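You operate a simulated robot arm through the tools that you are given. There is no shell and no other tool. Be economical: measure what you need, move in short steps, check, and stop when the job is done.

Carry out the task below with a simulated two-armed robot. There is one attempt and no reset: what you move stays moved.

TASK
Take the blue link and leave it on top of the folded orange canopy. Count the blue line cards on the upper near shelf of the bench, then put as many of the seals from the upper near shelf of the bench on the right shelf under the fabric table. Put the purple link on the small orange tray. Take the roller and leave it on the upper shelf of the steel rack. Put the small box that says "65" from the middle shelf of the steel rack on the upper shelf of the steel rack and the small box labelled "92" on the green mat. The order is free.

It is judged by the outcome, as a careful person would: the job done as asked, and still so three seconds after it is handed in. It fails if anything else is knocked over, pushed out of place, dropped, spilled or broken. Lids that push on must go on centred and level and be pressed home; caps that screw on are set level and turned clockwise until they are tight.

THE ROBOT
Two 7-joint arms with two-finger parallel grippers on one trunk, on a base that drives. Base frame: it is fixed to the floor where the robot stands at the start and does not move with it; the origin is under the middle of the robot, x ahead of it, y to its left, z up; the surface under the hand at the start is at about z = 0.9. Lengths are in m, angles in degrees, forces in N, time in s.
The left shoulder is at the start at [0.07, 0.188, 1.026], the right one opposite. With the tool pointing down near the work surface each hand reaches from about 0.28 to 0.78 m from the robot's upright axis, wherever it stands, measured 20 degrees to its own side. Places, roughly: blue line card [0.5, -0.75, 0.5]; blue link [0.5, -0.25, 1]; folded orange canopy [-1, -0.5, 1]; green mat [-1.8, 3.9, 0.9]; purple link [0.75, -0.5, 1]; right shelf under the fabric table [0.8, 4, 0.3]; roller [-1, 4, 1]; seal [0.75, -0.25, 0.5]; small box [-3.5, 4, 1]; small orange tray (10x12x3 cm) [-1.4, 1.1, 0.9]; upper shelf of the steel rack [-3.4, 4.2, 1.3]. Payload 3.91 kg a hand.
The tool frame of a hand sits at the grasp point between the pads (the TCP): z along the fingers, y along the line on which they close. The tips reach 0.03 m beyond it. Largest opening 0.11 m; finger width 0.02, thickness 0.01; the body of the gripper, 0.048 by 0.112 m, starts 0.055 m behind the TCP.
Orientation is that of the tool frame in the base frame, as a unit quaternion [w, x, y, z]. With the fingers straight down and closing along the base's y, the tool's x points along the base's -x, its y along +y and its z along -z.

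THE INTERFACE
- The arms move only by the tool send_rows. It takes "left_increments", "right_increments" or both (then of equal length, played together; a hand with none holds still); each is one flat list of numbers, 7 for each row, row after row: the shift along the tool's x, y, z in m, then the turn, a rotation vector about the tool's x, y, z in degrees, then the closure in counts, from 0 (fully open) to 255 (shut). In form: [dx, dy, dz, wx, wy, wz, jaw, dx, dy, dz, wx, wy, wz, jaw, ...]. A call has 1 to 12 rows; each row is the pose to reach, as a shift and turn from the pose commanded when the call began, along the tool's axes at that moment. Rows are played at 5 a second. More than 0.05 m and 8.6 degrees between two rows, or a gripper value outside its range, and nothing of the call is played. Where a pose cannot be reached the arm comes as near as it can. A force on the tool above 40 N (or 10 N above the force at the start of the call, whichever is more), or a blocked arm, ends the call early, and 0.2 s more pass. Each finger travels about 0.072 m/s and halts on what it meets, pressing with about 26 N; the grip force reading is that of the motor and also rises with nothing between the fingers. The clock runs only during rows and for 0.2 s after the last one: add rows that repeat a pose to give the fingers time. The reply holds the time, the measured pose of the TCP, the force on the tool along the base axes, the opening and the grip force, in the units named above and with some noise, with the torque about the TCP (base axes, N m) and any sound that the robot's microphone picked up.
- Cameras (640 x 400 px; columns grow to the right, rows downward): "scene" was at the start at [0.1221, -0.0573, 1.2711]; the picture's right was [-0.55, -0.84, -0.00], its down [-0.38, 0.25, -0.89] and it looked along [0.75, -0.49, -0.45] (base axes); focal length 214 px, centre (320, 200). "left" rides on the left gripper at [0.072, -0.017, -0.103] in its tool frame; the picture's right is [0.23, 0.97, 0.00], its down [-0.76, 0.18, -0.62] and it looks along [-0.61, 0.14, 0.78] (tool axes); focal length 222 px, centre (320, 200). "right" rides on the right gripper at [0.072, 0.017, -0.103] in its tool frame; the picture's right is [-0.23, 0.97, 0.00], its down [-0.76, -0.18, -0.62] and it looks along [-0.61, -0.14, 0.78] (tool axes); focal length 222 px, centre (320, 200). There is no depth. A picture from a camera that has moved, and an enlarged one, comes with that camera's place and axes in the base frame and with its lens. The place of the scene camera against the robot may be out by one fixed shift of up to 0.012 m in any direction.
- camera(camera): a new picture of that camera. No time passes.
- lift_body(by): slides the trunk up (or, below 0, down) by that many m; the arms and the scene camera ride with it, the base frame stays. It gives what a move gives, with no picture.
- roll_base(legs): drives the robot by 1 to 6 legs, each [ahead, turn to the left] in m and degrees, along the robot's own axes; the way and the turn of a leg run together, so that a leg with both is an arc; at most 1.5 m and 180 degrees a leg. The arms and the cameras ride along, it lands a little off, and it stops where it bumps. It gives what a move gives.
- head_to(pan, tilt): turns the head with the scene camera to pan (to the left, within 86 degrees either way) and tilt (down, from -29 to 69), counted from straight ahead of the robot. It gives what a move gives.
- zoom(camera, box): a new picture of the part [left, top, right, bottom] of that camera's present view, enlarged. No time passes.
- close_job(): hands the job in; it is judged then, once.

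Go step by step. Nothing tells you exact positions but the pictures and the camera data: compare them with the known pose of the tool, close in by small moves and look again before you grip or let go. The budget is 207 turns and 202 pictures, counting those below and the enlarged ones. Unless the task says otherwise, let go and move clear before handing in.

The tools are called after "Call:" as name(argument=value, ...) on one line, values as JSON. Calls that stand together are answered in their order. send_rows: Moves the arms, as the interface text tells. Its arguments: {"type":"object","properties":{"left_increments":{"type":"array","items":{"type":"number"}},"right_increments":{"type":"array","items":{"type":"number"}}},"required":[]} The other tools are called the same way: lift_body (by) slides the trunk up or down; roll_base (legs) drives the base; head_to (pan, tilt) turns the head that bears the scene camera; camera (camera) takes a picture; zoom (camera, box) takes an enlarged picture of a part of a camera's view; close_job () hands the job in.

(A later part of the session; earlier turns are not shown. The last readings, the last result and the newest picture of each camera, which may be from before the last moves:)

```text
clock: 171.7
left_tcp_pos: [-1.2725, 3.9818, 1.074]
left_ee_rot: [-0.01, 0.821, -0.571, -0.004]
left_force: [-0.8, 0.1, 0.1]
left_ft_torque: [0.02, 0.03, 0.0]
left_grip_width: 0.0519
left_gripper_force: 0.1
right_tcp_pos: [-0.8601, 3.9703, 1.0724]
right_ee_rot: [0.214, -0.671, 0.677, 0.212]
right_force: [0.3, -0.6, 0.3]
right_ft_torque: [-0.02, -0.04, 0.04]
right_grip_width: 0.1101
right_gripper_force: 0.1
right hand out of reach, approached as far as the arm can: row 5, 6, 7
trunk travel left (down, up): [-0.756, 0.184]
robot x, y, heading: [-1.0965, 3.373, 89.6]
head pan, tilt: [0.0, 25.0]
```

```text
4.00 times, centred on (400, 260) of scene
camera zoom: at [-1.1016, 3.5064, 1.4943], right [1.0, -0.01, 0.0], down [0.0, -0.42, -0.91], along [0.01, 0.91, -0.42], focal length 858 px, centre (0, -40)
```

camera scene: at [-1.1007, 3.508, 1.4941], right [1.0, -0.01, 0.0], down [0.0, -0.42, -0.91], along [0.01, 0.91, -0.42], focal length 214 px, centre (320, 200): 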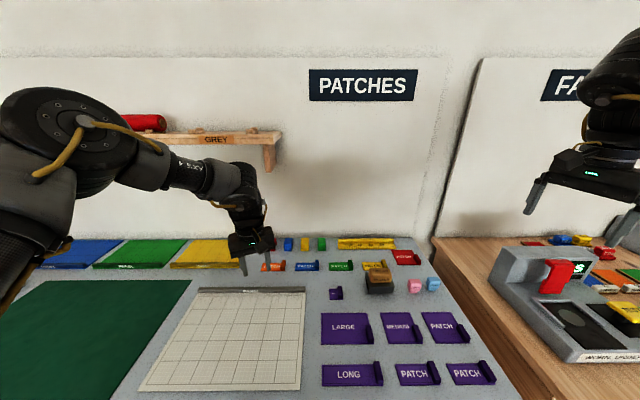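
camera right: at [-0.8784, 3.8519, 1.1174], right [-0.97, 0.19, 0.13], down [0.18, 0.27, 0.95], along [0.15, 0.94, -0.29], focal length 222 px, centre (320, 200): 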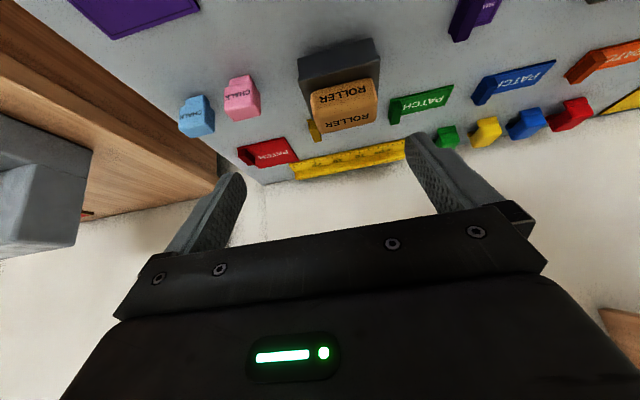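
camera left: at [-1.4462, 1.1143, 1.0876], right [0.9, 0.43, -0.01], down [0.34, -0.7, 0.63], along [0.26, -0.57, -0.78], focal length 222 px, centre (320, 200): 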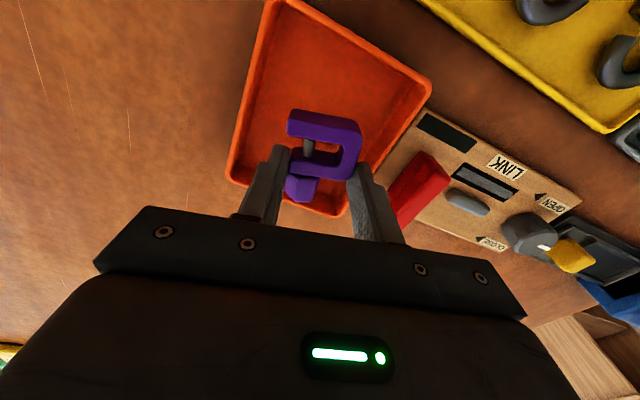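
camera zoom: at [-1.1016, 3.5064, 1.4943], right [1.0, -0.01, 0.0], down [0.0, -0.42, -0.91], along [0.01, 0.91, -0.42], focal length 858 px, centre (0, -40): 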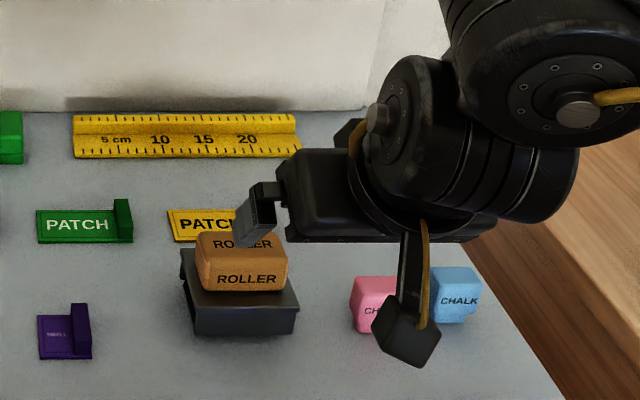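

The handle centre is about [-0.891, 4.05], z 0.953–0.98. I align sideways, then approach along the tilted fingers part-way and check.

Call:
send_rows(right_increments=[0, 0.031, 0, 0, 0, 0, 0, -0.003, 0.031, 0.03, 0, 0, 0, 0, -0.003, 0.031, 0.06, 0, 0, 0, 0, -0.003, 0.031, 0.06, 0, 0, 0, 0])

Call:
camera(camera="right")

Call:
zoom(camera="scene", box=[320, 210, 480, 310])

```text
clock: 172.7
left_tcp_pos: [-1.2722, 3.9805, 1.0742]
left_ee_rot: [-0.011, 0.821, -0.57, -0.003]
left_force: [0.2, 0.4, 0.7]
left_ft_torque: [0.01, 0.01, 0.01]
left_grip_width: 0.0518
left_gripper_force: 0.0
right_tcp_pos: [-0.8462, 3.9854, 1.05]
right_ee_rot: [0.213, -0.672, 0.678, 0.211]
right_force: [0.1, -0.1, 0.1]
right_ft_torque: [0.01, 0.02, 0.02]
right_grip_width: 0.1098
right_gripper_force: 0.0
right hand out of reach, approached as far as the arm can: row 1, 2, 3, 4
trunk travel left (down, up): [-0.756, 0.184]
robot x, y, heading: [-1.0967, 3.3735, 89.5]
head pan, tilt: [0.0, 25.0]
```

```text
116 pictures are left
camera right: at [-0.8643, 3.8659, 1.0934], right [-0.97, 0.2, 0.13], down [0.18, 0.27, 0.95], along [0.15, 0.94, -0.29], focal length 222 px, centre (320, 200)
```

right: 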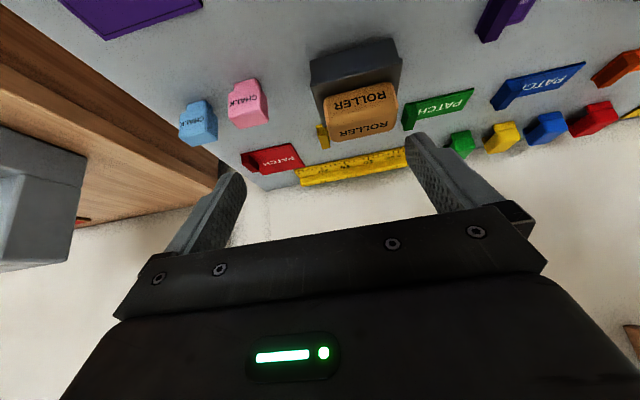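

```text
4.00 times, centred on (400, 260) of scene
camera zoom: at [-1.1021, 3.5064, 1.4943], right [1.0, -0.01, 0.0], down [0.0, -0.42, -0.91], along [0.01, 0.91, -0.42], focal length 858 px, centre (0, -40)
```

zoom: 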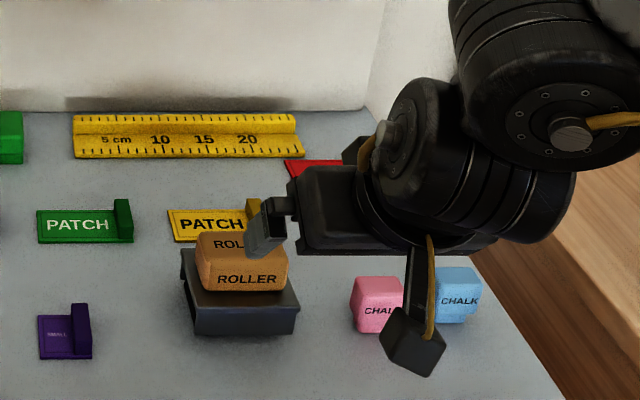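

The arm stops short on the left side; turning the base left puts the roller further to the right of the robot, where this arm reaches better.

Call:
roll_base(legs=[[0, 18]])

```text
clock: 174.1
left_tcp_pos: [-1.4499, 3.8997, 1.0746]
left_ee_rot: [-0.009, 0.9, -0.437, -0.006]
left_force: [-0.4, 0.2, -0.7]
left_ft_torque: [0.01, 0.01, -0.01]
left_grip_width: 0.0518
left_gripper_force: 0.2
right_tcp_pos: [-1.047, 4.034, 1.0494]
right_ee_rot: [-0.178, 0.768, -0.566, -0.242]
right_force: [0.4, 0.7, -0.2]
right_ft_torque: [0.01, 0.05, -0.02]
right_grip_width: 0.11
right_gripper_force: 0.0
trunk travel left (down, up): [-0.756, 0.184]
robot x, y, heading: [-1.0947, 3.3729, 107.6]
head pan, tilt: [0.0, 25.0]
```

Call:
send_rows(right_increments=[0.018, -0.035, -0.02, 2.6, 0, 3.7, 0, 0.036, -0.069, -0.034, 5.2, 0, 7.4, 0, 0.055, -0.104, -0.034, 7.7, 0, 11, 0, 0.073, -0.138, -0.034, 10.3, 0, 14.7, 0, 0.073, -0.138, -0.034, 10.3, 0, 14.7, 0])

Call:
camera(camera="right")

```text
clock: 175.3
left_tcp_pos: [-1.4487, 3.8989, 1.0743]
left_ee_rot: [-0.01, 0.9, -0.437, -0.006]
left_force: [0.0, 0.7, 0.1]
left_ft_torque: [-0.01, 0.05, 0.02]
left_grip_width: 0.0519
left_gripper_force: 0.1
right_tcp_pos: [-0.9151, 4.0036, 1.0478]
right_ee_rot: [-0.204, 0.696, -0.653, -0.218]
right_force: [0.6, -0.2, -0.2]
right_ft_torque: [-0.01, 0.0, 0.01]
right_grip_width: 0.1101
right_gripper_force: 0.1
right hand out of reach, approached as far as the arm can: row 3, 4, 5
trunk travel left (down, up): [-0.756, 0.184]
robot x, y, heading: [-1.099, 3.3709, 107.7]
head pan, tilt: [0.0, 25.0]
```

```text
114 pictures are left
camera right: at [-0.9241, 3.8832, 1.0921], right [-0.98, 0.12, 0.13], down [0.16, 0.28, 0.95], along [0.08, 0.95, -0.3], focal length 222 px, centre (320, 200)
```

right: 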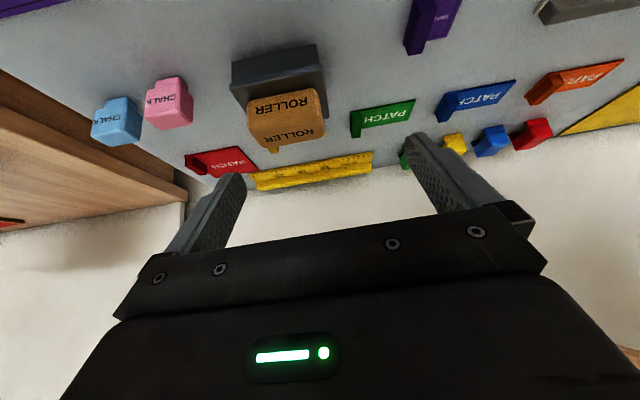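

Call:
roll_base(legs=[[0.045, 0]])

Call:
send_rows(right_increments=[0.012, -0.018, 0, 1.3, 0, 1.8, 0, 0.024, -0.037, 0.0, 2.6, 0, 3.7, 0, 0.024, -0.037, 0.0, 2.6, 0, 3.7, 0])

Call:
camera(camera="right")

```text
clock: 176.2
left_tcp_pos: [-1.4607, 3.9325, 1.0814]
left_ee_rot: [-0.014, 0.899, -0.437, -0.008]
left_force: [0.7, 0.6, 0.9]
left_ft_torque: [0.03, 0.01, -0.02]
left_grip_width: 0.0518
left_gripper_force: 0.0
right_tcp_pos: [-0.9268, 4.0355, 1.0552]
right_ee_rot: [-0.206, 0.695, -0.651, -0.224]
right_force: [-0.1, -0.8, 0.4]
right_ft_torque: [-0.01, -0.02, -0.03]
right_grip_width: 0.1098
right_gripper_force: 0.1
trunk travel left (down, up): [-0.756, 0.184]
robot x, y, heading: [-1.1113, 3.4117, 107.3]
head pan, tilt: [0.0, 25.0]
```

```text
clock: 177.0
left_tcp_pos: [-1.4611, 3.9407, 1.0766]
left_ee_rot: [-0.01, 0.899, -0.437, -0.005]
left_force: [-0.3, 0.1, -0.7]
left_ft_torque: [-0.05, -0.02, 0.01]
left_grip_width: 0.052
left_gripper_force: 0.1
right_tcp_pos: [-0.8798, 4.035, 1.0361]
right_ee_rot: [0.213, -0.67, 0.679, 0.212]
right_force: [-0.8, -0.8, -0.1]
right_ft_torque: [-0.01, -0.02, 0.03]
right_grip_width: 0.1099
right_gripper_force: 0.0
right hand out of reach, approached as far as the arm can: row 1, 2, 3
trunk travel left (down, up): [-0.756, 0.184]
robot x, y, heading: [-1.1084, 3.4163, 107.5]
head pan, tilt: [0.0, 25.0]
```

```text
113 pictures are left
camera right: at [-0.8975, 3.9153, 1.081], right [-0.97, 0.2, 0.13], down [0.18, 0.27, 0.95], along [0.15, 0.94, -0.29], focal length 222 px, centre (320, 200)
```

right: 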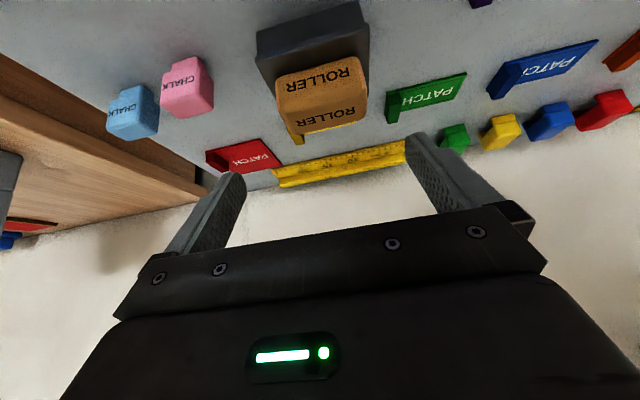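

Call:
send_rows(right_increments=[0.01, 0.009, 0.014, 0, 0, 0, 0, 0.0287, 0.009, 0.041, 0, 0, 0, 0, 0.0287, 0.009, 0.041, 0, 0, 0, 0])

Call:
camera(camera="right")

Call:
camera(camera="scene")

```text
clock: 177.8
left_tcp_pos: [-1.4625, 3.9398, 1.0761]
left_ee_rot: [-0.011, 0.899, -0.438, -0.005]
left_force: [0.1, 0.7, -0.7]
left_ft_torque: [-0.01, 0.01, 0.0]
left_grip_width: 0.0516
left_gripper_force: 0.1
right_tcp_pos: [-0.8921, 4.0359, 0.9882]
right_ee_rot: [0.213, -0.67, 0.678, 0.212]
right_force: [0.5, -0.2, 1.0]
right_ft_torque: [0.0, 0.01, -0.02]
right_grip_width: 0.1102
right_gripper_force: 0.1
right hand out of reach, approached as far as the arm can: row 1
trunk travel left (down, up): [-0.756, 0.184]
robot x, y, heading: [-1.1151, 3.4135, 107.3]
head pan, tilt: [0.0, 25.0]
```

```text
112 pictures are left
camera right: at [-0.9097, 3.9166, 1.0313], right [-0.97, 0.2, 0.13], down [0.18, 0.26, 0.95], along [0.15, 0.94, -0.29], focal length 222 px, centre (320, 200)
```

right: 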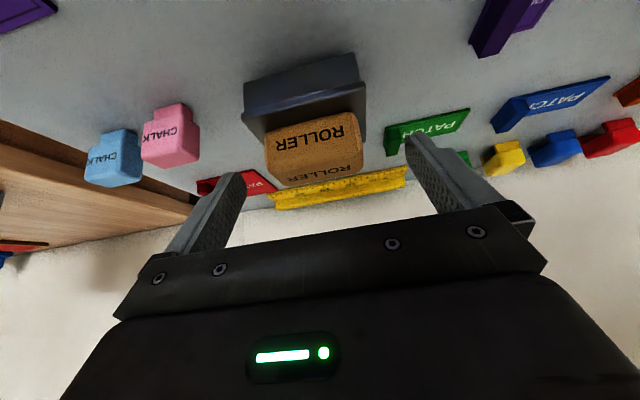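

```text
111 pictures are left
camera scene: at [-1.1582, 3.5424, 1.4943], right [0.95, 0.3, 0.0], down [0.13, -0.4, -0.91], along [-0.27, 0.86, -0.42], focal length 214 px, centre (320, 200)
```

scene: 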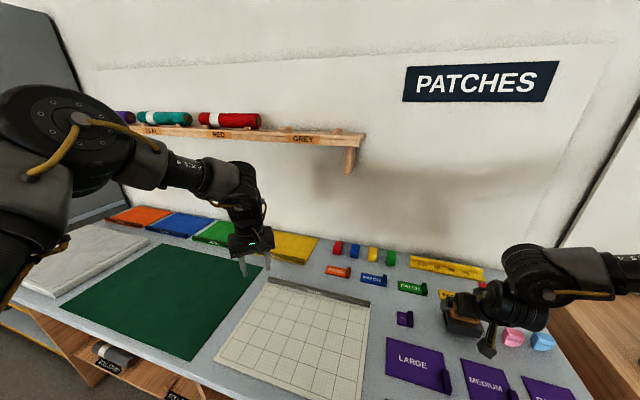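

Call:
send_rows(right_increments=[0, 0, 0.01, 0, 0, 0, 0, 0, 0, 0.01, 0, 0, 0, 60, 0, 0, 0.01, 0, 0, 0, 120, 0, 0, 0.01, 0, 0, 0, 180, 0, 0, 0.01, 0, 0, 0, 255, 0, 0, 0.01, 0, 0, 0, 255])

Call:
zoom(camera="right", box=[200, 80, 440, 230])

```text
clock: 179.2
left_tcp_pos: [-1.4614, 3.9399, 1.0766]
left_ee_rot: [-0.011, 0.899, -0.437, -0.006]
left_force: [-0.3, 0.0, -0.1]
left_ft_torque: [-0.02, 0.0, -0.01]
left_grip_width: 0.0521
left_gripper_force: 0.0
right_tcp_pos: [-0.8912, 4.0407, 0.9793]
right_ee_rot: [0.213, -0.67, 0.679, 0.211]
right_force: [0.2, -1.2, 0.1]
right_ft_torque: [-0.13, -0.03, -0.02]
right_grip_width: 0.0716
right_gripper_force: 25.9
trunk travel left (down, up): [-0.756, 0.184]
robot x, y, heading: [-1.1136, 3.4132, 107.4]
head pan, tilt: [0.0, 25.0]
```

```text
2.67 times, centred on (320, 155) of right
camera zoom: at [-0.9094, 3.9213, 1.0229], right [-0.97, 0.2, 0.13], down [0.18, 0.26, 0.95], along [0.15, 0.94, -0.29], focal length 592 px, centre (320, 320)
```

zoom: 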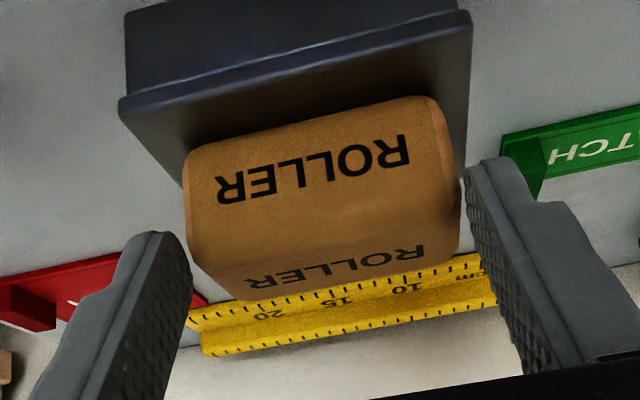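

Call:
send_rows(right_increments=[-0.006, 0, -0.008, 0, 0, 0, 255, -0.0115, 0, -0.0164, 0, 0, 0, 255, -0.023, 0, -0.033, 0, 0, 0, 255, -0.023, 0, -0.033, 0, 0, 0, 255])

Call:
zoom(camera="right", box=[200, 80, 440, 230])

Call:
zoom(camera="scene", box=[380, 240, 540, 370])

```text
clock: 180.2
left_tcp_pos: [-1.4634, 3.9395, 1.076]
left_ee_rot: [-0.011, 0.899, -0.437, -0.006]
left_force: [-1.0, -0.6, -0.7]
left_ft_torque: [0.04, 0.01, -0.02]
left_grip_width: 0.0517
left_gripper_force: 0.0
right_tcp_pos: [-0.8891, 4.0402, 1.0193]
right_ee_rot: [0.212, -0.67, 0.679, 0.211]
right_force: [0.2, -1.5, -2.7]
right_ft_torque: [-0.13, 0.0, -0.01]
right_grip_width: 0.0715
right_gripper_force: 25.8
trunk travel left (down, up): [-0.756, 0.184]
robot x, y, heading: [-1.1126, 3.4148, 107.5]
head pan, tilt: [0.0, 25.0]
```

```text
2.67 times, centred on (320, 155) of right
camera zoom: at [-0.9079, 3.9222, 1.0631], right [-0.97, 0.2, 0.13], down [0.18, 0.27, 0.95], along [0.15, 0.94, -0.29], focal length 592 px, centre (320, 320)
```

zoom: 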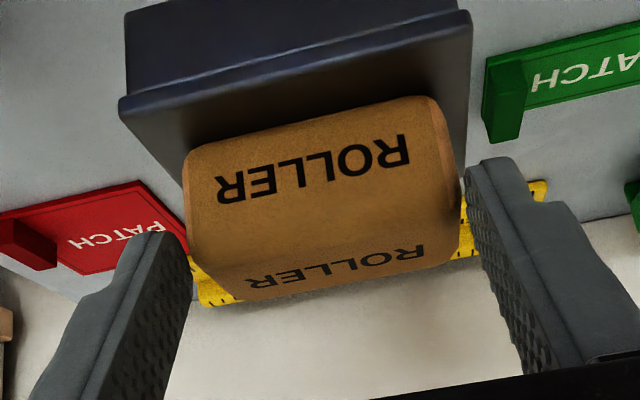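

```text
3.08 times, centred on (460, 305) of scene
camera zoom: at [-1.1587, 3.5437, 1.4941], right [0.95, 0.3, 0.0], down [0.13, -0.4, -0.91], along [-0.27, 0.86, -0.42], focal length 660 px, centre (-111, -123)
```

zoom: 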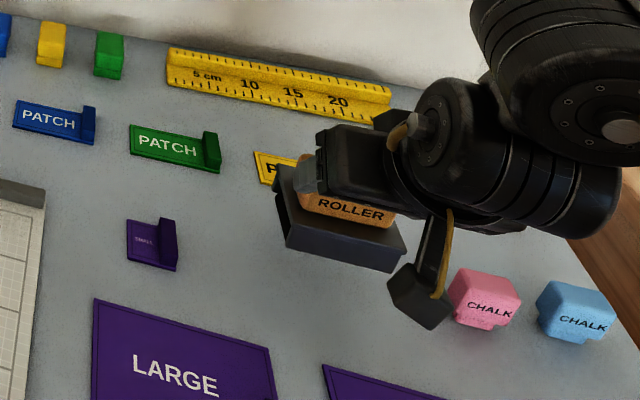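

The roller is lifted as a whole. I raise the trunk, back off and turn toward the steel rack to look.

Call:
lift_body(by=0.15)

Call:
roll_base(legs=[[-0.45, 0], [0, 60]])

Call:
head_to(pan=-10, tilt=15)

Call:
camera(camera="scene")

```text
clock: 181.9
left_tcp_pos: [-1.463, 3.9418, 1.2257]
left_ee_rot: [-0.01, 0.9, -0.436, -0.005]
left_force: [-0.5, 0.2, 0.6]
left_ft_torque: [0.03, 0.0, -0.01]
left_grip_width: 0.0521
left_gripper_force: 0.0
right_tcp_pos: [-0.8883, 4.0422, 1.1684]
right_ee_rot: [0.213, -0.67, 0.679, 0.211]
right_force: [0.0, 0.3, -4.1]
right_ft_torque: [-0.12, 0.04, -0.01]
right_grip_width: 0.0718
right_gripper_force: 25.9
trunk travel left (down, up): [-0.906, 0.034]
robot x, y, heading: [-1.1107, 3.4123, 107.6]
head pan, tilt: [0.0, 25.0]
```

```text
clock: 187.3
left_tcp_pos: [-1.6119, 2.9456, 1.2268]
left_ee_rot: [-0.005, 0.997, 0.076, -0.01]
left_force: [0.2, 0.4, 0.5]
left_ft_torque: [0.01, 0.05, -0.01]
left_grip_width: 0.0522
left_gripper_force: 0.0
right_tcp_pos: [-1.4161, 3.4946, 1.1675]
right_ee_rot: [-0.077, 0.921, -0.248, -0.29]
right_force: [-0.4, 0.5, -4.0]
right_ft_torque: [-0.07, -0.14, 0.0]
right_grip_width: 0.0719
right_gripper_force: 25.8
trunk travel left (down, up): [-0.906, 0.034]
robot x, y, heading: [-0.9773, 2.994, 168.2]
head pan, tilt: [0.0, 25.0]
```

```text
clock: 188.0
left_tcp_pos: [-1.6107, 2.9444, 1.2263]
left_ee_rot: [-0.006, 0.997, 0.076, -0.011]
left_force: [-0.8, 0.3, -0.8]
left_ft_torque: [-0.03, -0.01, 0.0]
left_grip_width: 0.0517
left_gripper_force: 0.0
right_tcp_pos: [-1.4178, 3.4947, 1.1686]
right_ee_rot: [-0.077, 0.921, -0.248, -0.289]
right_force: [-0.2, -0.8, -2.8]
right_ft_torque: [-0.04, -0.08, 0.02]
right_grip_width: 0.0716
right_gripper_force: 25.5
trunk travel left (down, up): [-0.906, 0.034]
robot x, y, heading: [-0.9804, 2.9931, 168.1]
head pan, tilt: [-10.0, 15.0]
```

```text
107 pictures are left
camera scene: at [-1.1208, 3.0314, 1.6603], right [0.37, 0.93, 0.0], down [0.24, -0.1, -0.97], along [-0.9, 0.36, -0.26], focal length 214 px, centre (320, 200)
```

scene: 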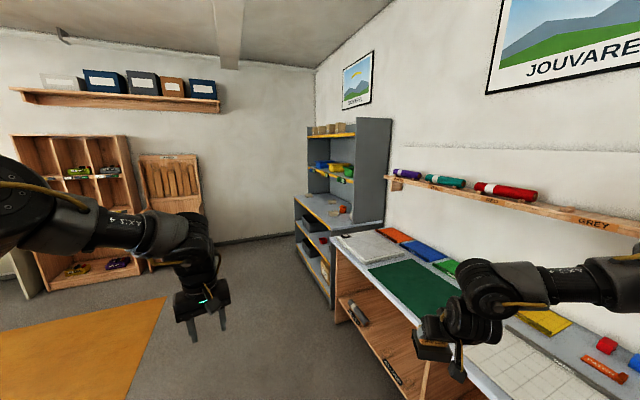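

Call:
zoom(camera="scene", box=[280, 110, 420, 310])

```text
2.00 times, centred on (350, 210) of scene
camera zoom: at [-1.1208, 3.0314, 1.6603], right [0.37, 0.93, 0.0], down [0.24, -0.1, -0.97], along [-0.9, 0.36, -0.26], focal length 429 px, centre (260, 180)
```

zoom: 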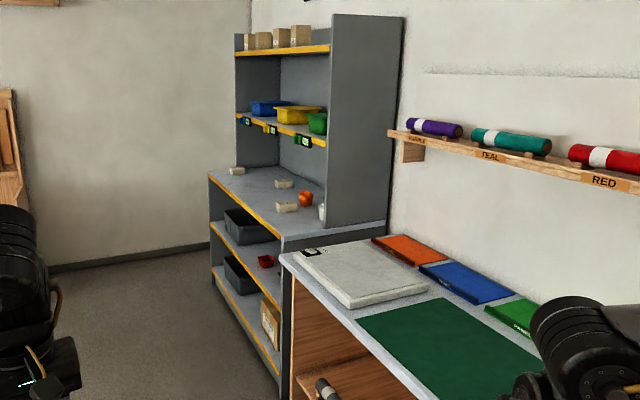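

The rack faces -y: a counter (middle shelf, z≈0.93) with small boxes and the upper shelf (z≈1.27) with bins. I drive in front of it for a close look.

Call:
roll_base(legs=[[0, 12], [1.5, 0], [0.55, 0], [0, -90]])

Call:
head_to(pan=0, tilt=18)

Call:
camera(camera="scene")

```text
clock: 202.7
left_tcp_pos: [-3.189, 3.5874, 1.2262]
left_ee_rot: [-0.012, 0.824, -0.566, -0.004]
left_force: [0.6, 0.0, 0.4]
left_ft_torque: [0.02, 0.0, 0.04]
left_grip_width: 0.0516
left_gripper_force: 0.1
right_tcp_pos: [-2.6119, 3.5164, 1.1694]
right_ee_rot: [0.242, -0.561, 0.771, 0.177]
right_force: [-0.1, 1.0, -3.7]
right_ft_torque: [-0.15, 0.0, 0.01]
right_grip_width: 0.0719
right_gripper_force: 25.9
trunk travel left (down, up): [-0.906, 0.034]
robot x, y, heading: [-3.0056, 2.9817, 90.3]
head pan, tilt: [-10.0, 15.0]
```

```text
clock: 203.4
left_tcp_pos: [-3.1886, 3.5894, 1.2268]
left_ee_rot: [-0.011, 0.825, -0.565, -0.003]
left_force: [-0.4, -0.1, -0.1]
left_ft_torque: [0.03, 0.01, -0.01]
left_grip_width: 0.052
left_gripper_force: 0.1
right_tcp_pos: [-2.6103, 3.5169, 1.1684]
right_ee_rot: [0.242, -0.562, 0.771, 0.177]
right_force: [0.2, 0.2, -3.5]
right_ft_torque: [-0.08, 0.0, 0.0]
right_grip_width: 0.0716
right_gripper_force: 25.7
trunk travel left (down, up): [-0.906, 0.034]
robot x, y, heading: [-3.0073, 2.9814, 90.1]
head pan, tilt: [0.0, 18.0]
```

```text
105 pictures are left
camera scene: at [-3.0128, 3.1191, 1.6555], right [1.0, 0.0, 0.0], down [0.0, -0.31, -0.95], along [0.0, 0.95, -0.31], focal length 214 px, centre (320, 200)
```

scene: 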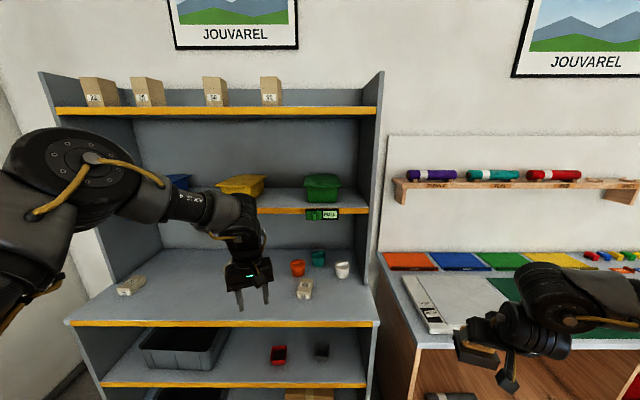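

Call:
zoom(camera="scene", box=[160, 160, 380, 310])

Call:
zoom(camera="scene", box=[90, 220, 340, 320])

```text
2.67 times, centred on (270, 235) of scene
camera zoom: at [-3.0128, 3.1191, 1.6555], right [1.0, 0.0, 0.0], down [0.0, -0.31, -0.95], along [0.0, 0.95, -0.31], focal length 572 px, centre (453, 107)
```

zoom: 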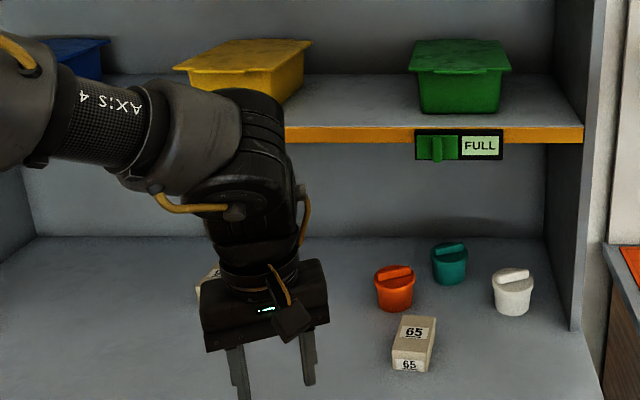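

```text
2.56 times, centred on (215, 270) of scene
camera zoom: at [-3.0128, 3.1191, 1.6555], right [1.0, 0.0, 0.0], down [0.0, -0.31, -0.95], along [0.0, 0.95, -0.31], focal length 549 px, centre (589, 21)
```

zoom: 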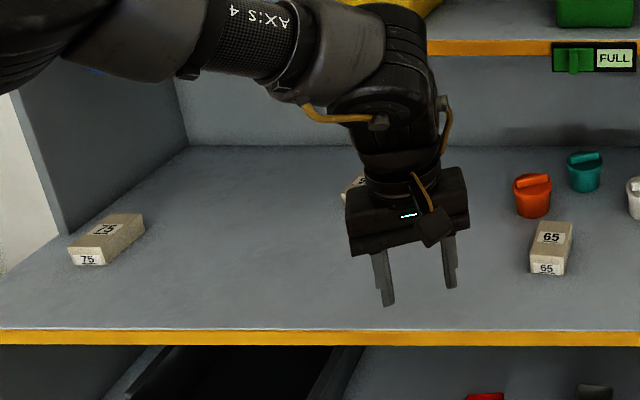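

The upper shelf (z≈1.30, front y≈4.04) has a free gap of about 0.2 m between the yellow and green bins, around x = -3.20. The "65" box is on the counter at right. I test raising the roller to shelf height here first.

Call:
lift_body(by=0.03)

Call:
send_rows(right_increments=[-0.024, 0, -0.034, 0, 0, 0, 255, -0.048, 0, -0.069, 0, 0, 0, 255, -0.072, 0, -0.103, 0, 0, 0, 255, -0.096, 0, -0.138, 0, 0, 0, 255, -0.12, 0, -0.172, 0, 0, 0, 255, -0.132, 0, -0.188, 0, 0, 0, 255, -0.132, 0, -0.188, 0, 0, 0, 255])

```text
clock: 204.2
left_tcp_pos: [-3.1885, 3.5882, 1.2559]
left_ee_rot: [-0.011, 0.824, -0.566, -0.004]
left_force: [-0.3, 0.0, 0.5]
left_ft_torque: [0.0, 0.01, -0.03]
left_grip_width: 0.0518
left_gripper_force: 0.1
right_tcp_pos: [-2.6104, 3.5163, 1.1985]
right_ee_rot: [0.242, -0.562, 0.771, 0.178]
right_force: [-0.1, 0.3, -4.8]
right_ft_torque: [-0.12, 0.01, -0.01]
right_grip_width: 0.0716
right_gripper_force: 26.1
trunk travel left (down, up): [-0.936, 0.004]
robot x, y, heading: [-3.0117, 2.9819, 90.1]
head pan, tilt: [0.0, 18.0]
```

```text
clock: 205.8
left_tcp_pos: [-3.1891, 3.5881, 1.2556]
left_ee_rot: [-0.011, 0.824, -0.566, -0.004]
left_force: [0.0, 0.4, 0.0]
left_ft_torque: [0.03, 0.0, -0.02]
left_grip_width: 0.0518
left_gripper_force: 0.0
right_tcp_pos: [-2.6102, 3.5176, 1.4275]
right_ee_rot: [0.242, -0.562, 0.771, 0.177]
right_force: [-0.3, 1.0, -4.0]
right_ft_torque: [-0.14, 0.01, -0.01]
right_grip_width: 0.0718
right_gripper_force: 25.9
trunk travel left (down, up): [-0.936, 0.004]
robot x, y, heading: [-3.0074, 2.984, 90.5]
head pan, tilt: [0.0, 18.0]
```

Height is fine. I draw the left hand back so it clears the shelf, then line up for a straight approach.

Call:
send_rows(left_increments=[0.033, 0.03, 0, 0, 0, 0, 135, 0.066, 0.06, 0, 0, 0, 0, 135, 0.099, 0.09, 0, 0, 0, 0, 135, 0.132, 0.12, 0, 0, 0, 0, 135, 0.165, 0.15, 0, 0, 0, 0, 135, 0.197, 0.183, 0, 0, 0, 0, 135])

Call:
roll_base(legs=[[0, 75.4], [0.287, 0], [0, -58.4]])

Call:
head_to(pan=-20, tilt=15)

Call:
camera(camera="scene")

Call:
camera(camera="right")

```text
clock: 207.2
left_tcp_pos: [-3.2784, 3.3404, 1.2469]
left_ee_rot: [-0.005, 0.815, -0.58, 0.0]
left_force: [-0.1, 0.2, -0.5]
left_ft_torque: [-0.02, -0.01, 0.03]
left_grip_width: 0.0519
left_gripper_force: 0.2
left hand out of reach, approached as far as the arm can: row 6
right_tcp_pos: [-2.6108, 3.5162, 1.4276]
right_ee_rot: [0.243, -0.561, 0.771, 0.177]
right_force: [0.1, -0.1, -3.4]
right_ft_torque: [-0.09, 0.06, -0.01]
right_grip_width: 0.0717
right_gripper_force: 25.4
trunk travel left (down, up): [-0.936, 0.004]
robot x, y, heading: [-3.0091, 2.9794, 90.2]
head pan, tilt: [0.0, 18.0]
```

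```text
clock: 215.0
left_tcp_pos: [-3.6421, 3.3294, 1.2468]
left_ee_rot: [-0.005, 0.886, -0.463, 0.0]
left_force: [-0.3, 0.5, 0.0]
left_ft_torque: [-0.01, -0.01, 0.02]
left_grip_width: 0.052
left_gripper_force: 0.0
right_tcp_pos: [-3.0488, 3.6793, 1.4259]
right_ee_rot: [0.216, -0.661, 0.688, 0.208]
right_force: [-0.1, -0.4, -4.0]
right_ft_torque: [-0.11, 0.02, -0.01]
right_grip_width: 0.0716
right_gripper_force: 26.2
trunk travel left (down, up): [-0.936, 0.004]
robot x, y, heading: [-3.284, 3.0563, 105.8]
head pan, tilt: [0.0, 18.0]
```

```text
clock: 215.8
left_tcp_pos: [-3.6426, 3.3305, 1.2471]
left_ee_rot: [-0.004, 0.886, -0.464, -0.001]
left_force: [0.3, 0.5, 0.0]
left_ft_torque: [0.01, -0.03, 0.01]
left_grip_width: 0.0516
left_gripper_force: 0.1
right_tcp_pos: [-3.0478, 3.6782, 1.4256]
right_ee_rot: [0.216, -0.661, 0.688, 0.207]
right_force: [1.3, 0.0, -3.9]
right_ft_torque: [-0.12, 0.02, -0.03]
right_grip_width: 0.0718
right_gripper_force: 26.0
trunk travel left (down, up): [-0.936, 0.004]
robot x, y, heading: [-3.2896, 3.057, 106.1]
head pan, tilt: [-20.0, 15.0]
```

```text
102 pictures are left
camera scene: at [-3.2979, 3.1912, 1.6904], right [1.0, -0.07, 0.0], down [-0.02, -0.26, -0.97], along [0.07, 0.96, -0.26], focal length 214 px, centre (320, 200)
```

scene: 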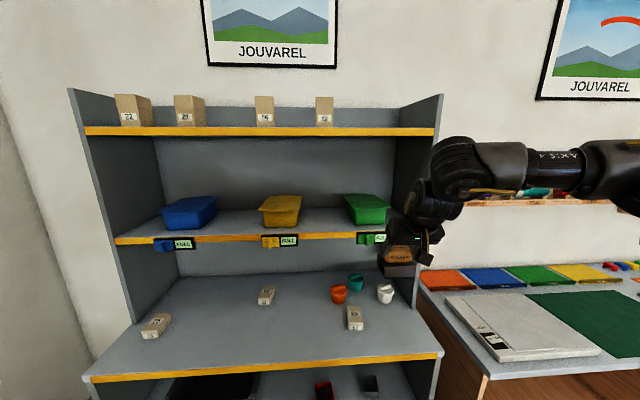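

```text
101 pictures are left
camera right: at [-3.0689, 3.5603, 1.4711], right [-0.97, 0.22, 0.13], down [0.19, 0.26, 0.95], along [0.18, 0.94, -0.29], focal length 222 px, centre (320, 200)
```

right: 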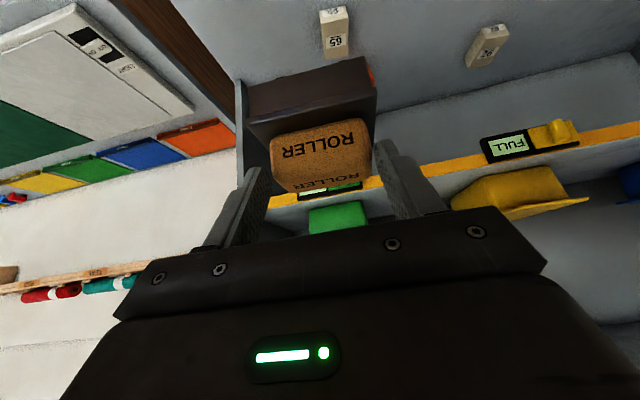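

Call:
roll_base(legs=[[0, 2], [0.41, 0]])

Call:
camera(camera="scene")

Call:
camera(camera="right")

```text
clock: 218.8
left_tcp_pos: [-3.7755, 3.7036, 1.2476]
left_ee_rot: [-0.006, 0.893, -0.45, -0.001]
left_force: [-0.7, -0.2, 0.2]
left_ft_torque: [-0.01, 0.0, -0.01]
left_grip_width: 0.0515
left_gripper_force: 0.0
right_tcp_pos: [-3.1911, 4.0705, 1.4274]
right_ee_rot: [0.213, -0.672, 0.677, 0.212]
right_force: [-0.1, 0.1, -3.0]
right_ft_torque: [-0.12, 0.0, 0.01]
right_grip_width: 0.0718
right_gripper_force: 26.4
trunk travel left (down, up): [-0.936, 0.004]
robot x, y, heading: [-3.4085, 3.4443, 107.8]
head pan, tilt: [-20.0, 15.0]
```

```text
100 pictures are left
camera scene: at [-3.4265, 3.5757, 1.6907], right [1.0, -0.04, 0.0], down [-0.01, -0.26, -0.97], along [0.04, 0.97, -0.26], focal length 214 px, centre (320, 200)
```

scene: 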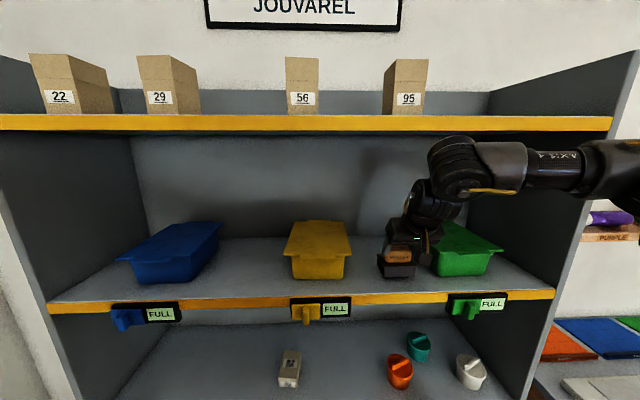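

```text
99 pictures are left
camera right: at [-3.2094, 3.9521, 1.4721], right [-0.97, 0.19, 0.13], down [0.18, 0.26, 0.95], along [0.15, 0.94, -0.29], focal length 222 px, centre (320, 200)
```

right: 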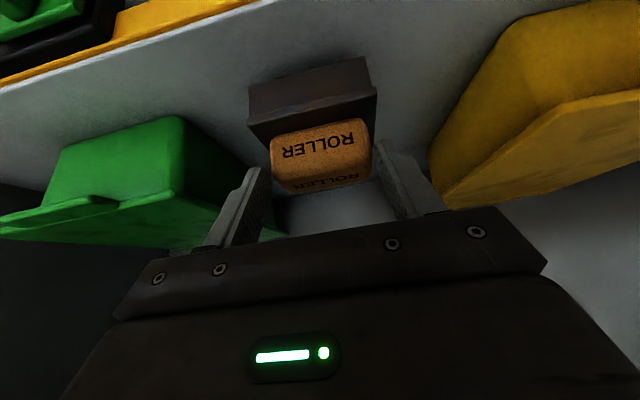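

Call:
send_rows(right_increments=[-0.02, 0.008, 0.014, 0, 0, 0, 255, -0.041, 0.014, 0.0287, 0, 0, 0, 255, -0.03, 0.014, 0.043, 0, 0, 0, 255, -0.03, 0.014, 0.043, 0, 0, 0, 255])

Call:
zoom(camera="scene", box=[320, 180, 520, 320])

Call:
camera(camera="right")

```text
clock: 219.8
left_tcp_pos: [-3.7776, 3.7034, 1.2478]
left_ee_rot: [-0.006, 0.893, -0.45, -0.001]
left_force: [0.2, -0.3, 0.6]
left_ft_torque: [0.01, 0.02, -0.01]
left_grip_width: 0.0519
left_gripper_force: 0.1
right_tcp_pos: [-3.2099, 4.1208, 1.4137]
right_ee_rot: [0.215, -0.671, 0.675, 0.216]
right_force: [0.3, 2.0, 27.2]
right_ft_torque: [0.44, -0.11, 0.05]
right_grip_width: 0.0712
right_gripper_force: 26.6
trunk travel left (down, up): [-0.936, 0.004]
robot x, y, heading: [-3.4064, 3.4428, 107.8]
head pan, tilt: [-20.0, 15.0]
```

```text
2.86 times, centred on (420, 250) of scene
camera zoom: at [-3.4297, 3.5738, 1.6912], right [1.0, -0.04, 0.0], down [-0.01, -0.26, -0.97], along [0.04, 0.97, -0.26], focal length 613 px, centre (34, 57)
```

zoom: 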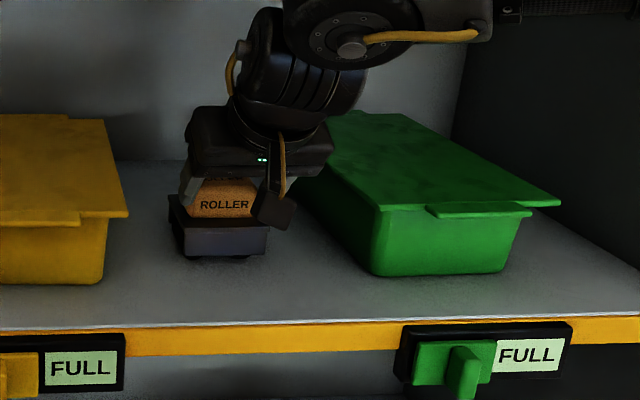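

```text
97 pictures are left
camera right: at [-3.2277, 4.0006, 1.4566], right [-0.97, 0.19, 0.13], down [0.18, 0.26, 0.95], along [0.15, 0.95, -0.29], focal length 222 px, centre (320, 200)
```

right: 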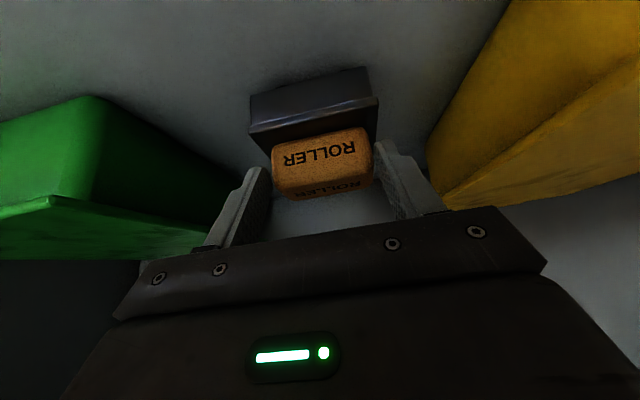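

Call:
send_rows(right_increments=[-0.001, 0, -0.002, 0, 0, 0, 255, -0.001, 0, -0.002, 0, 0, 0, 200, -0.001, 0, -0.002, 0, 0, 0, 90, -0.001, 0, -0.002, 0, 0, 0, 40, -0.001, 0, -0.002, 0, 0, 0, 30, -0.001, 0, -0.03, 0, 0, 0, 30, -0.001, 0, -0.07, 0, 0, 0, 30, -0.001, 0, -0.1, 0, 0, 0, 30])

Call:
zoom(camera="scene", box=[320, 180, 520, 320])

```text
clock: 221.6
left_tcp_pos: [-3.7759, 3.7035, 1.2479]
left_ee_rot: [-0.005, 0.893, -0.449, -0.001]
left_force: [0.1, 0.0, -0.7]
left_ft_torque: [0.02, 0.01, -0.01]
left_grip_width: 0.0517
left_gripper_force: 0.1
right_tcp_pos: [-3.2067, 4.0632, 1.495]
right_ee_rot: [0.213, -0.672, 0.677, 0.213]
right_force: [0.5, -0.3, 0.8]
right_ft_torque: [0.02, -0.01, 0.03]
right_grip_width: 0.0969
right_gripper_force: 0.1
trunk travel left (down, up): [-0.936, 0.004]
robot x, y, heading: [-3.4117, 3.4397, 108.1]
head pan, tilt: [-20.0, 15.0]
```

```text
2.86 times, centred on (420, 250) of scene
camera zoom: at [-3.4287, 3.5753, 1.6906], right [1.0, -0.04, 0.0], down [-0.01, -0.26, -0.97], along [0.04, 0.97, -0.26], focal length 613 px, centre (34, 57)
```

zoom: 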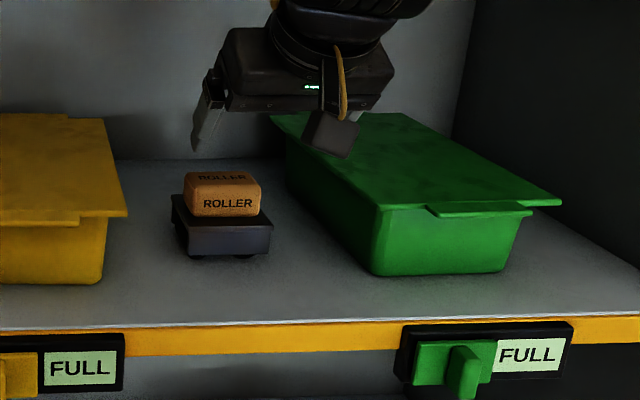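

The roller stands on the upper shelf. Next: the "65" box. I back off, square up, lower the trunk and level the right hand.

Call:
roll_base(legs=[[-0.3, 0], [0, -18]])

Call:
lift_body(by=-0.2)

Call:
send_rows(right_increments=[0, 0, 0, 0, 7, 0, 30, 0, 0, 0, 0, 14, 0, 30, 0, 0, 0, 0, 21, 0, 30, 0, 0, 0, 0, 28, 0, 30, 0, 0, 0, 0, 35, 0, 30, 0, 0, 0, 0, 35, 0, 30])

Call:
head_to(pan=-10, tilt=30)

Call:
camera(camera="scene")

```text
clock: 224.6
left_tcp_pos: [-3.5897, 3.521, 1.2478]
left_ee_rot: [-0.005, 0.814, -0.581, 0.002]
left_force: [0.1, -0.2, 0.3]
left_ft_torque: [0.04, 0.0, -0.01]
left_grip_width: 0.052
left_gripper_force: 0.0
right_tcp_pos: [-2.9365, 3.6926, 1.4929]
right_ee_rot: [0.243, -0.561, 0.771, 0.177]
right_force: [-0.1, 0.3, -0.7]
right_ft_torque: [-0.03, -0.02, 0.02]
right_grip_width: 0.0968
right_gripper_force: 0.0
trunk travel left (down, up): [-0.936, 0.004]
robot x, y, heading: [-3.3188, 3.1607, 90.1]
head pan, tilt: [-20.0, 15.0]
```

```text
clock: 226.8
left_tcp_pos: [-3.5885, 3.5215, 1.046]
left_ee_rot: [-0.006, 0.814, -0.581, 0.001]
left_force: [0.4, -0.5, 0.0]
left_ft_torque: [0.0, -0.01, -0.02]
left_grip_width: 0.052
left_gripper_force: 0.0
right_tcp_pos: [-2.9349, 3.6919, 1.2935]
right_ee_rot: [0.243, -0.561, 0.771, 0.177]
right_force: [-0.3, -0.7, 0.7]
right_ft_torque: [0.02, 0.02, 0.02]
right_grip_width: 0.0972
right_gripper_force: 0.0
trunk travel left (down, up): [-0.736, 0.204]
robot x, y, heading: [-3.3184, 3.1602, 90.1]
head pan, tilt: [-20.0, 15.0]
```

```text
clock: 228.2
left_tcp_pos: [-3.5896, 3.5222, 1.0467]
left_ee_rot: [-0.005, 0.814, -0.581, 0.001]
left_force: [0.0, 0.4, 0.1]
left_ft_torque: [0.01, 0.0, 0.0]
left_grip_width: 0.0519
left_gripper_force: 0.1
right_tcp_pos: [-2.93, 3.6626, 1.2579]
right_ee_rot: [0.0, -0.588, 0.809, 0.002]
right_force: [-0.7, 1.0, 0.1]
right_ft_torque: [-0.03, -0.03, 0.01]
right_grip_width: 0.0971
right_gripper_force: 0.0
right hand out of reach, approached as far as the arm can: row 4, 5, 6
trunk travel left (down, up): [-0.736, 0.204]
robot x, y, heading: [-3.3214, 3.1621, 90.1]
head pan, tilt: [-20.0, 15.0]
```

```text
clock: 228.9
left_tcp_pos: [-3.5891, 3.5214, 1.046]
left_ee_rot: [-0.005, 0.814, -0.58, 0.0]
left_force: [-0.3, 0.3, -0.1]
left_ft_torque: [0.02, 0.0, 0.0]
left_grip_width: 0.0519
left_gripper_force: 0.0
right_tcp_pos: [-2.9293, 3.6605, 1.2584]
right_ee_rot: [-0.001, -0.587, 0.809, 0.002]
right_force: [0.2, -0.2, 0.0]
right_ft_torque: [0.01, 0.04, 0.0]
right_grip_width: 0.0972
right_gripper_force: 0.0
trunk travel left (down, up): [-0.736, 0.204]
robot x, y, heading: [-3.3228, 3.1637, 90.1]
head pan, tilt: [-10.0, 30.0]
```

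```text
95 pictures are left
camera scene: at [-3.3098, 3.2932, 1.4663], right [0.99, -0.17, 0.0], down [-0.08, -0.49, -0.87], along [0.15, 0.85, -0.5], focal length 214 px, centre (320, 200)
```

scene: 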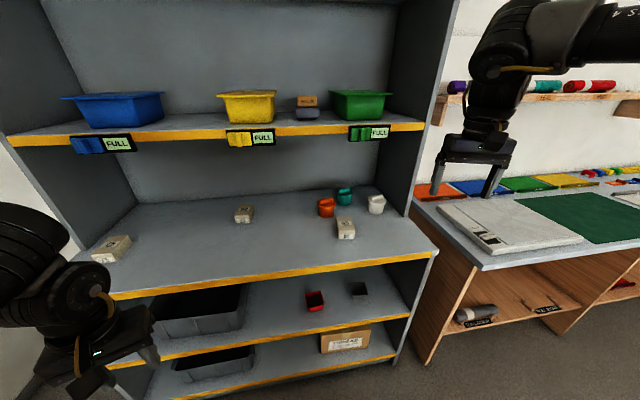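

Call:
send_rows(right_increments=[0.012, 0.03, 0.03, 0, 0, -4, 60, 0.024, 0.061, 0.06, 0, 0, -8, 60, 0.036, 0.091, 0.09, 0, 0, -12, 60, 0.048, 0.122, 0.12, 0, 0, -15, 60, 0.06, 0.152, 0.15, 0, 0, -18, 60, 0.06, 0.152, 0.15, 0, 0, -18, 60])

Call:
roll_base(legs=[[0.27, 0]])

Call:
camera(camera="right")

```text
clock: 230.3
left_tcp_pos: [-3.588, 3.5207, 1.0475]
left_ee_rot: [-0.006, 0.814, -0.581, -0.001]
left_force: [0.3, 0.1, -0.4]
left_ft_torque: [0.03, -0.01, 0.03]
left_grip_width: 0.0519
left_gripper_force: 0.1
right_tcp_pos: [-3.0887, 3.6468, 1.1053]
right_ee_rot: [-0.001, -0.707, 0.707, 0.003]
right_force: [-0.3, -0.4, 0.3]
right_ft_torque: [-0.06, 0.0, 0.02]
right_grip_width: 0.0841
right_gripper_force: 0.0
right hand out of reach, approached as far as the arm can: row 5, 6
trunk travel left (down, up): [-0.736, 0.204]
robot x, y, heading: [-3.3197, 3.1587, 90.1]
head pan, tilt: [-10.0, 30.0]
```

```text
clock: 232.2
left_tcp_pos: [-3.5907, 3.7906, 1.0479]
left_ee_rot: [-0.006, 0.814, -0.581, 0.0]
left_force: [-0.1, -0.6, -0.4]
left_ft_torque: [-0.02, 0.01, -0.01]
left_grip_width: 0.0519
left_gripper_force: 0.0
right_tcp_pos: [-3.0911, 3.9188, 1.1059]
right_ee_rot: [0.002, 0.708, -0.707, -0.003]
right_force: [0.4, -0.2, 0.0]
right_ft_torque: [0.05, -0.02, -0.03]
right_grip_width: 0.0841
right_gripper_force: 0.0
trunk travel left (down, up): [-0.736, 0.204]
robot x, y, heading: [-3.3218, 3.4288, 90.5]
head pan, tilt: [-10.0, 30.0]
```

```text
94 pictures are left
camera right: at [-3.1071, 3.845, 1.2106], right [-0.97, 0.23, 0.01], down [0.18, 0.76, 0.62], along [0.14, 0.61, -0.78], focal length 222 px, centre (320, 200)
```

right: 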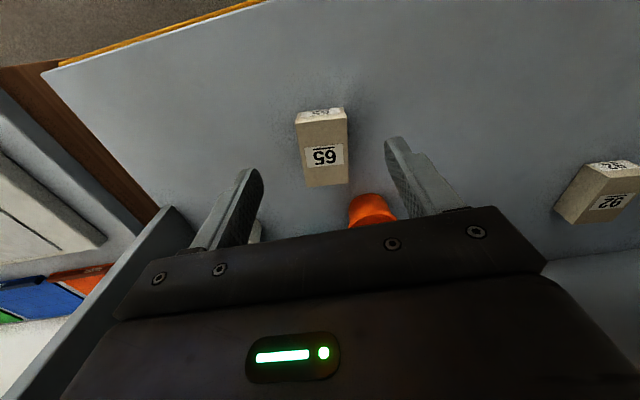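

Call:
send_rows(right_increments=[-0.02, -0.004, 0.03, 0, 0, 4.5, 60, -0.035, -0.007, 0.07, 0, 0, 8.7, 60, -0.035, -0.007, 0.11, 0, 0, 8.7, 60, -0.035, -0.007, 0.11, 0, 0, 8.7, 60])

Call:
camera(camera="right")

Call:
zoom(camera="scene", box=[280, 180, 440, 330])

```text
clock: 233.2
left_tcp_pos: [-3.5907, 3.7918, 1.0468]
left_ee_rot: [-0.004, 0.814, -0.581, 0.001]
left_force: [0.7, 0.2, 0.5]
left_ft_torque: [0.0, -0.01, -0.01]
left_grip_width: 0.0517
left_gripper_force: 0.1
right_tcp_pos: [-3.0668, 3.9421, 1.0049]
right_ee_rot: [-0.002, -0.651, 0.759, 0.004]
right_force: [-0.3, 0.3, -0.1]
right_ft_torque: [-0.02, 0.0, -0.01]
right_grip_width: 0.0841
right_gripper_force: 0.0
right hand out of reach, approached as far as the arm can: row 2, 3, 4
trunk travel left (down, up): [-0.736, 0.204]
robot x, y, heading: [-3.3223, 3.4302, 90.2]
head pan, tilt: [-10.0, 30.0]
```

```text
93 pictures are left
camera right: at [-3.0934, 3.8724, 1.1088], right [-0.93, 0.37, 0.01], down [0.3, 0.72, 0.62], along [0.23, 0.58, -0.78], focal length 222 px, centre (320, 200)
```

right: 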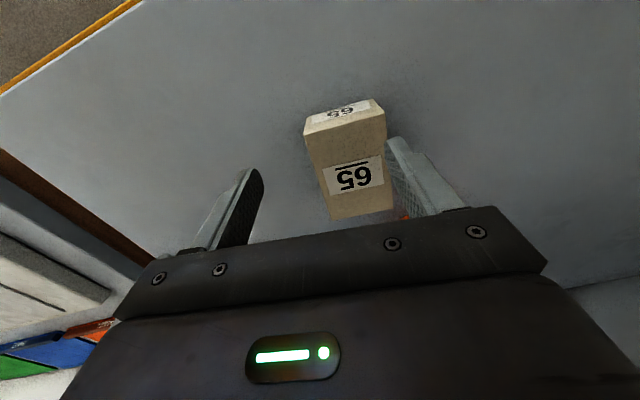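

```text
2.67 times, centred on (360, 255) of scene
camera zoom: at [-3.3112, 3.5636, 1.4663], right [0.99, -0.17, 0.0], down [-0.08, -0.49, -0.87], along [0.15, 0.85, -0.5], focal length 572 px, centre (213, 53)
```

zoom: 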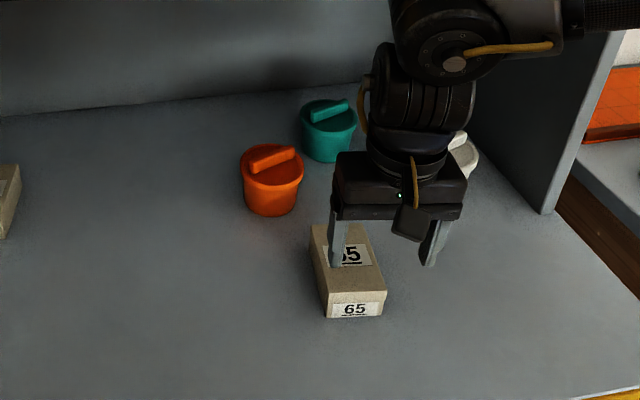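

Call:
send_rows(right_increments=[0.02, 0, -0.04, 0, 0, 0, 60, 0.03, 0, -0.08, 0, 0, 0, 60])

Call:
roll_base(legs=[[0, 13]])

Call:
camera(camera="right")

```text
clock: 233.8
left_tcp_pos: [-3.5904, 3.7915, 1.0468]
left_ee_rot: [-0.005, 0.814, -0.581, 0.0]
left_force: [0.3, 0.4, -0.4]
left_ft_torque: [-0.04, 0.01, 0.04]
left_grip_width: 0.0519
left_gripper_force: 0.0
right_tcp_pos: [-3.0671, 3.9217, 1.0761]
right_ee_rot: [-0.002, -0.653, 0.758, 0.002]
right_force: [-0.1, 0.3, 1.0]
right_ft_torque: [0.01, -0.01, -0.01]
right_grip_width: 0.0842
right_gripper_force: 0.0
right hand out of reach, approached as far as the arm can: row 1, 2
trunk travel left (down, up): [-0.736, 0.204]
robot x, y, heading: [-3.3169, 3.4295, 90.2]
head pan, tilt: [-10.0, 30.0]
```

```text
clock: 235.0
left_tcp_pos: [-3.6636, 3.7216, 1.0461]
left_ee_rot: [-0.006, 0.874, -0.485, 0.0]
left_force: [-0.8, 0.3, -0.2]
left_ft_torque: [-0.01, -0.01, -0.01]
left_grip_width: 0.0521
left_gripper_force: 0.0
right_tcp_pos: [-3.1819, 3.9661, 1.0751]
right_ee_rot: [0.002, 0.733, -0.68, -0.001]
right_force: [-1.1, -0.3, 0.2]
right_ft_torque: [0.01, -0.01, 0.03]
right_grip_width: 0.0842
right_gripper_force: 0.1
trunk travel left (down, up): [-0.736, 0.204]
robot x, y, heading: [-3.3188, 3.4301, 103.0]
head pan, tilt: [-10.0, 30.0]
```

```text
91 pictures are left
camera right: at [-3.1923, 3.8925, 1.18], right [-0.99, 0.15, 0.0], down [0.12, 0.77, 0.62], along [0.09, 0.61, -0.78], focal length 222 px, centre (320, 200)
```

right: 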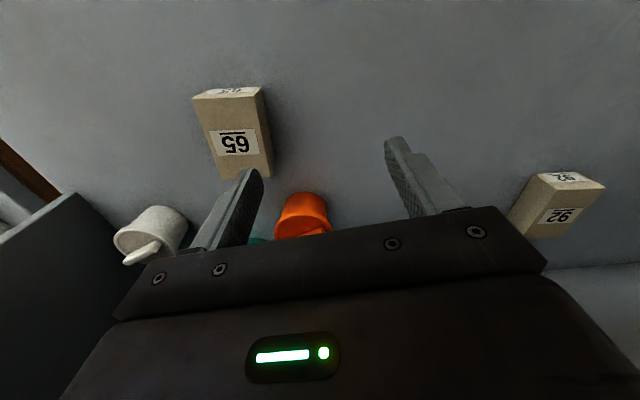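

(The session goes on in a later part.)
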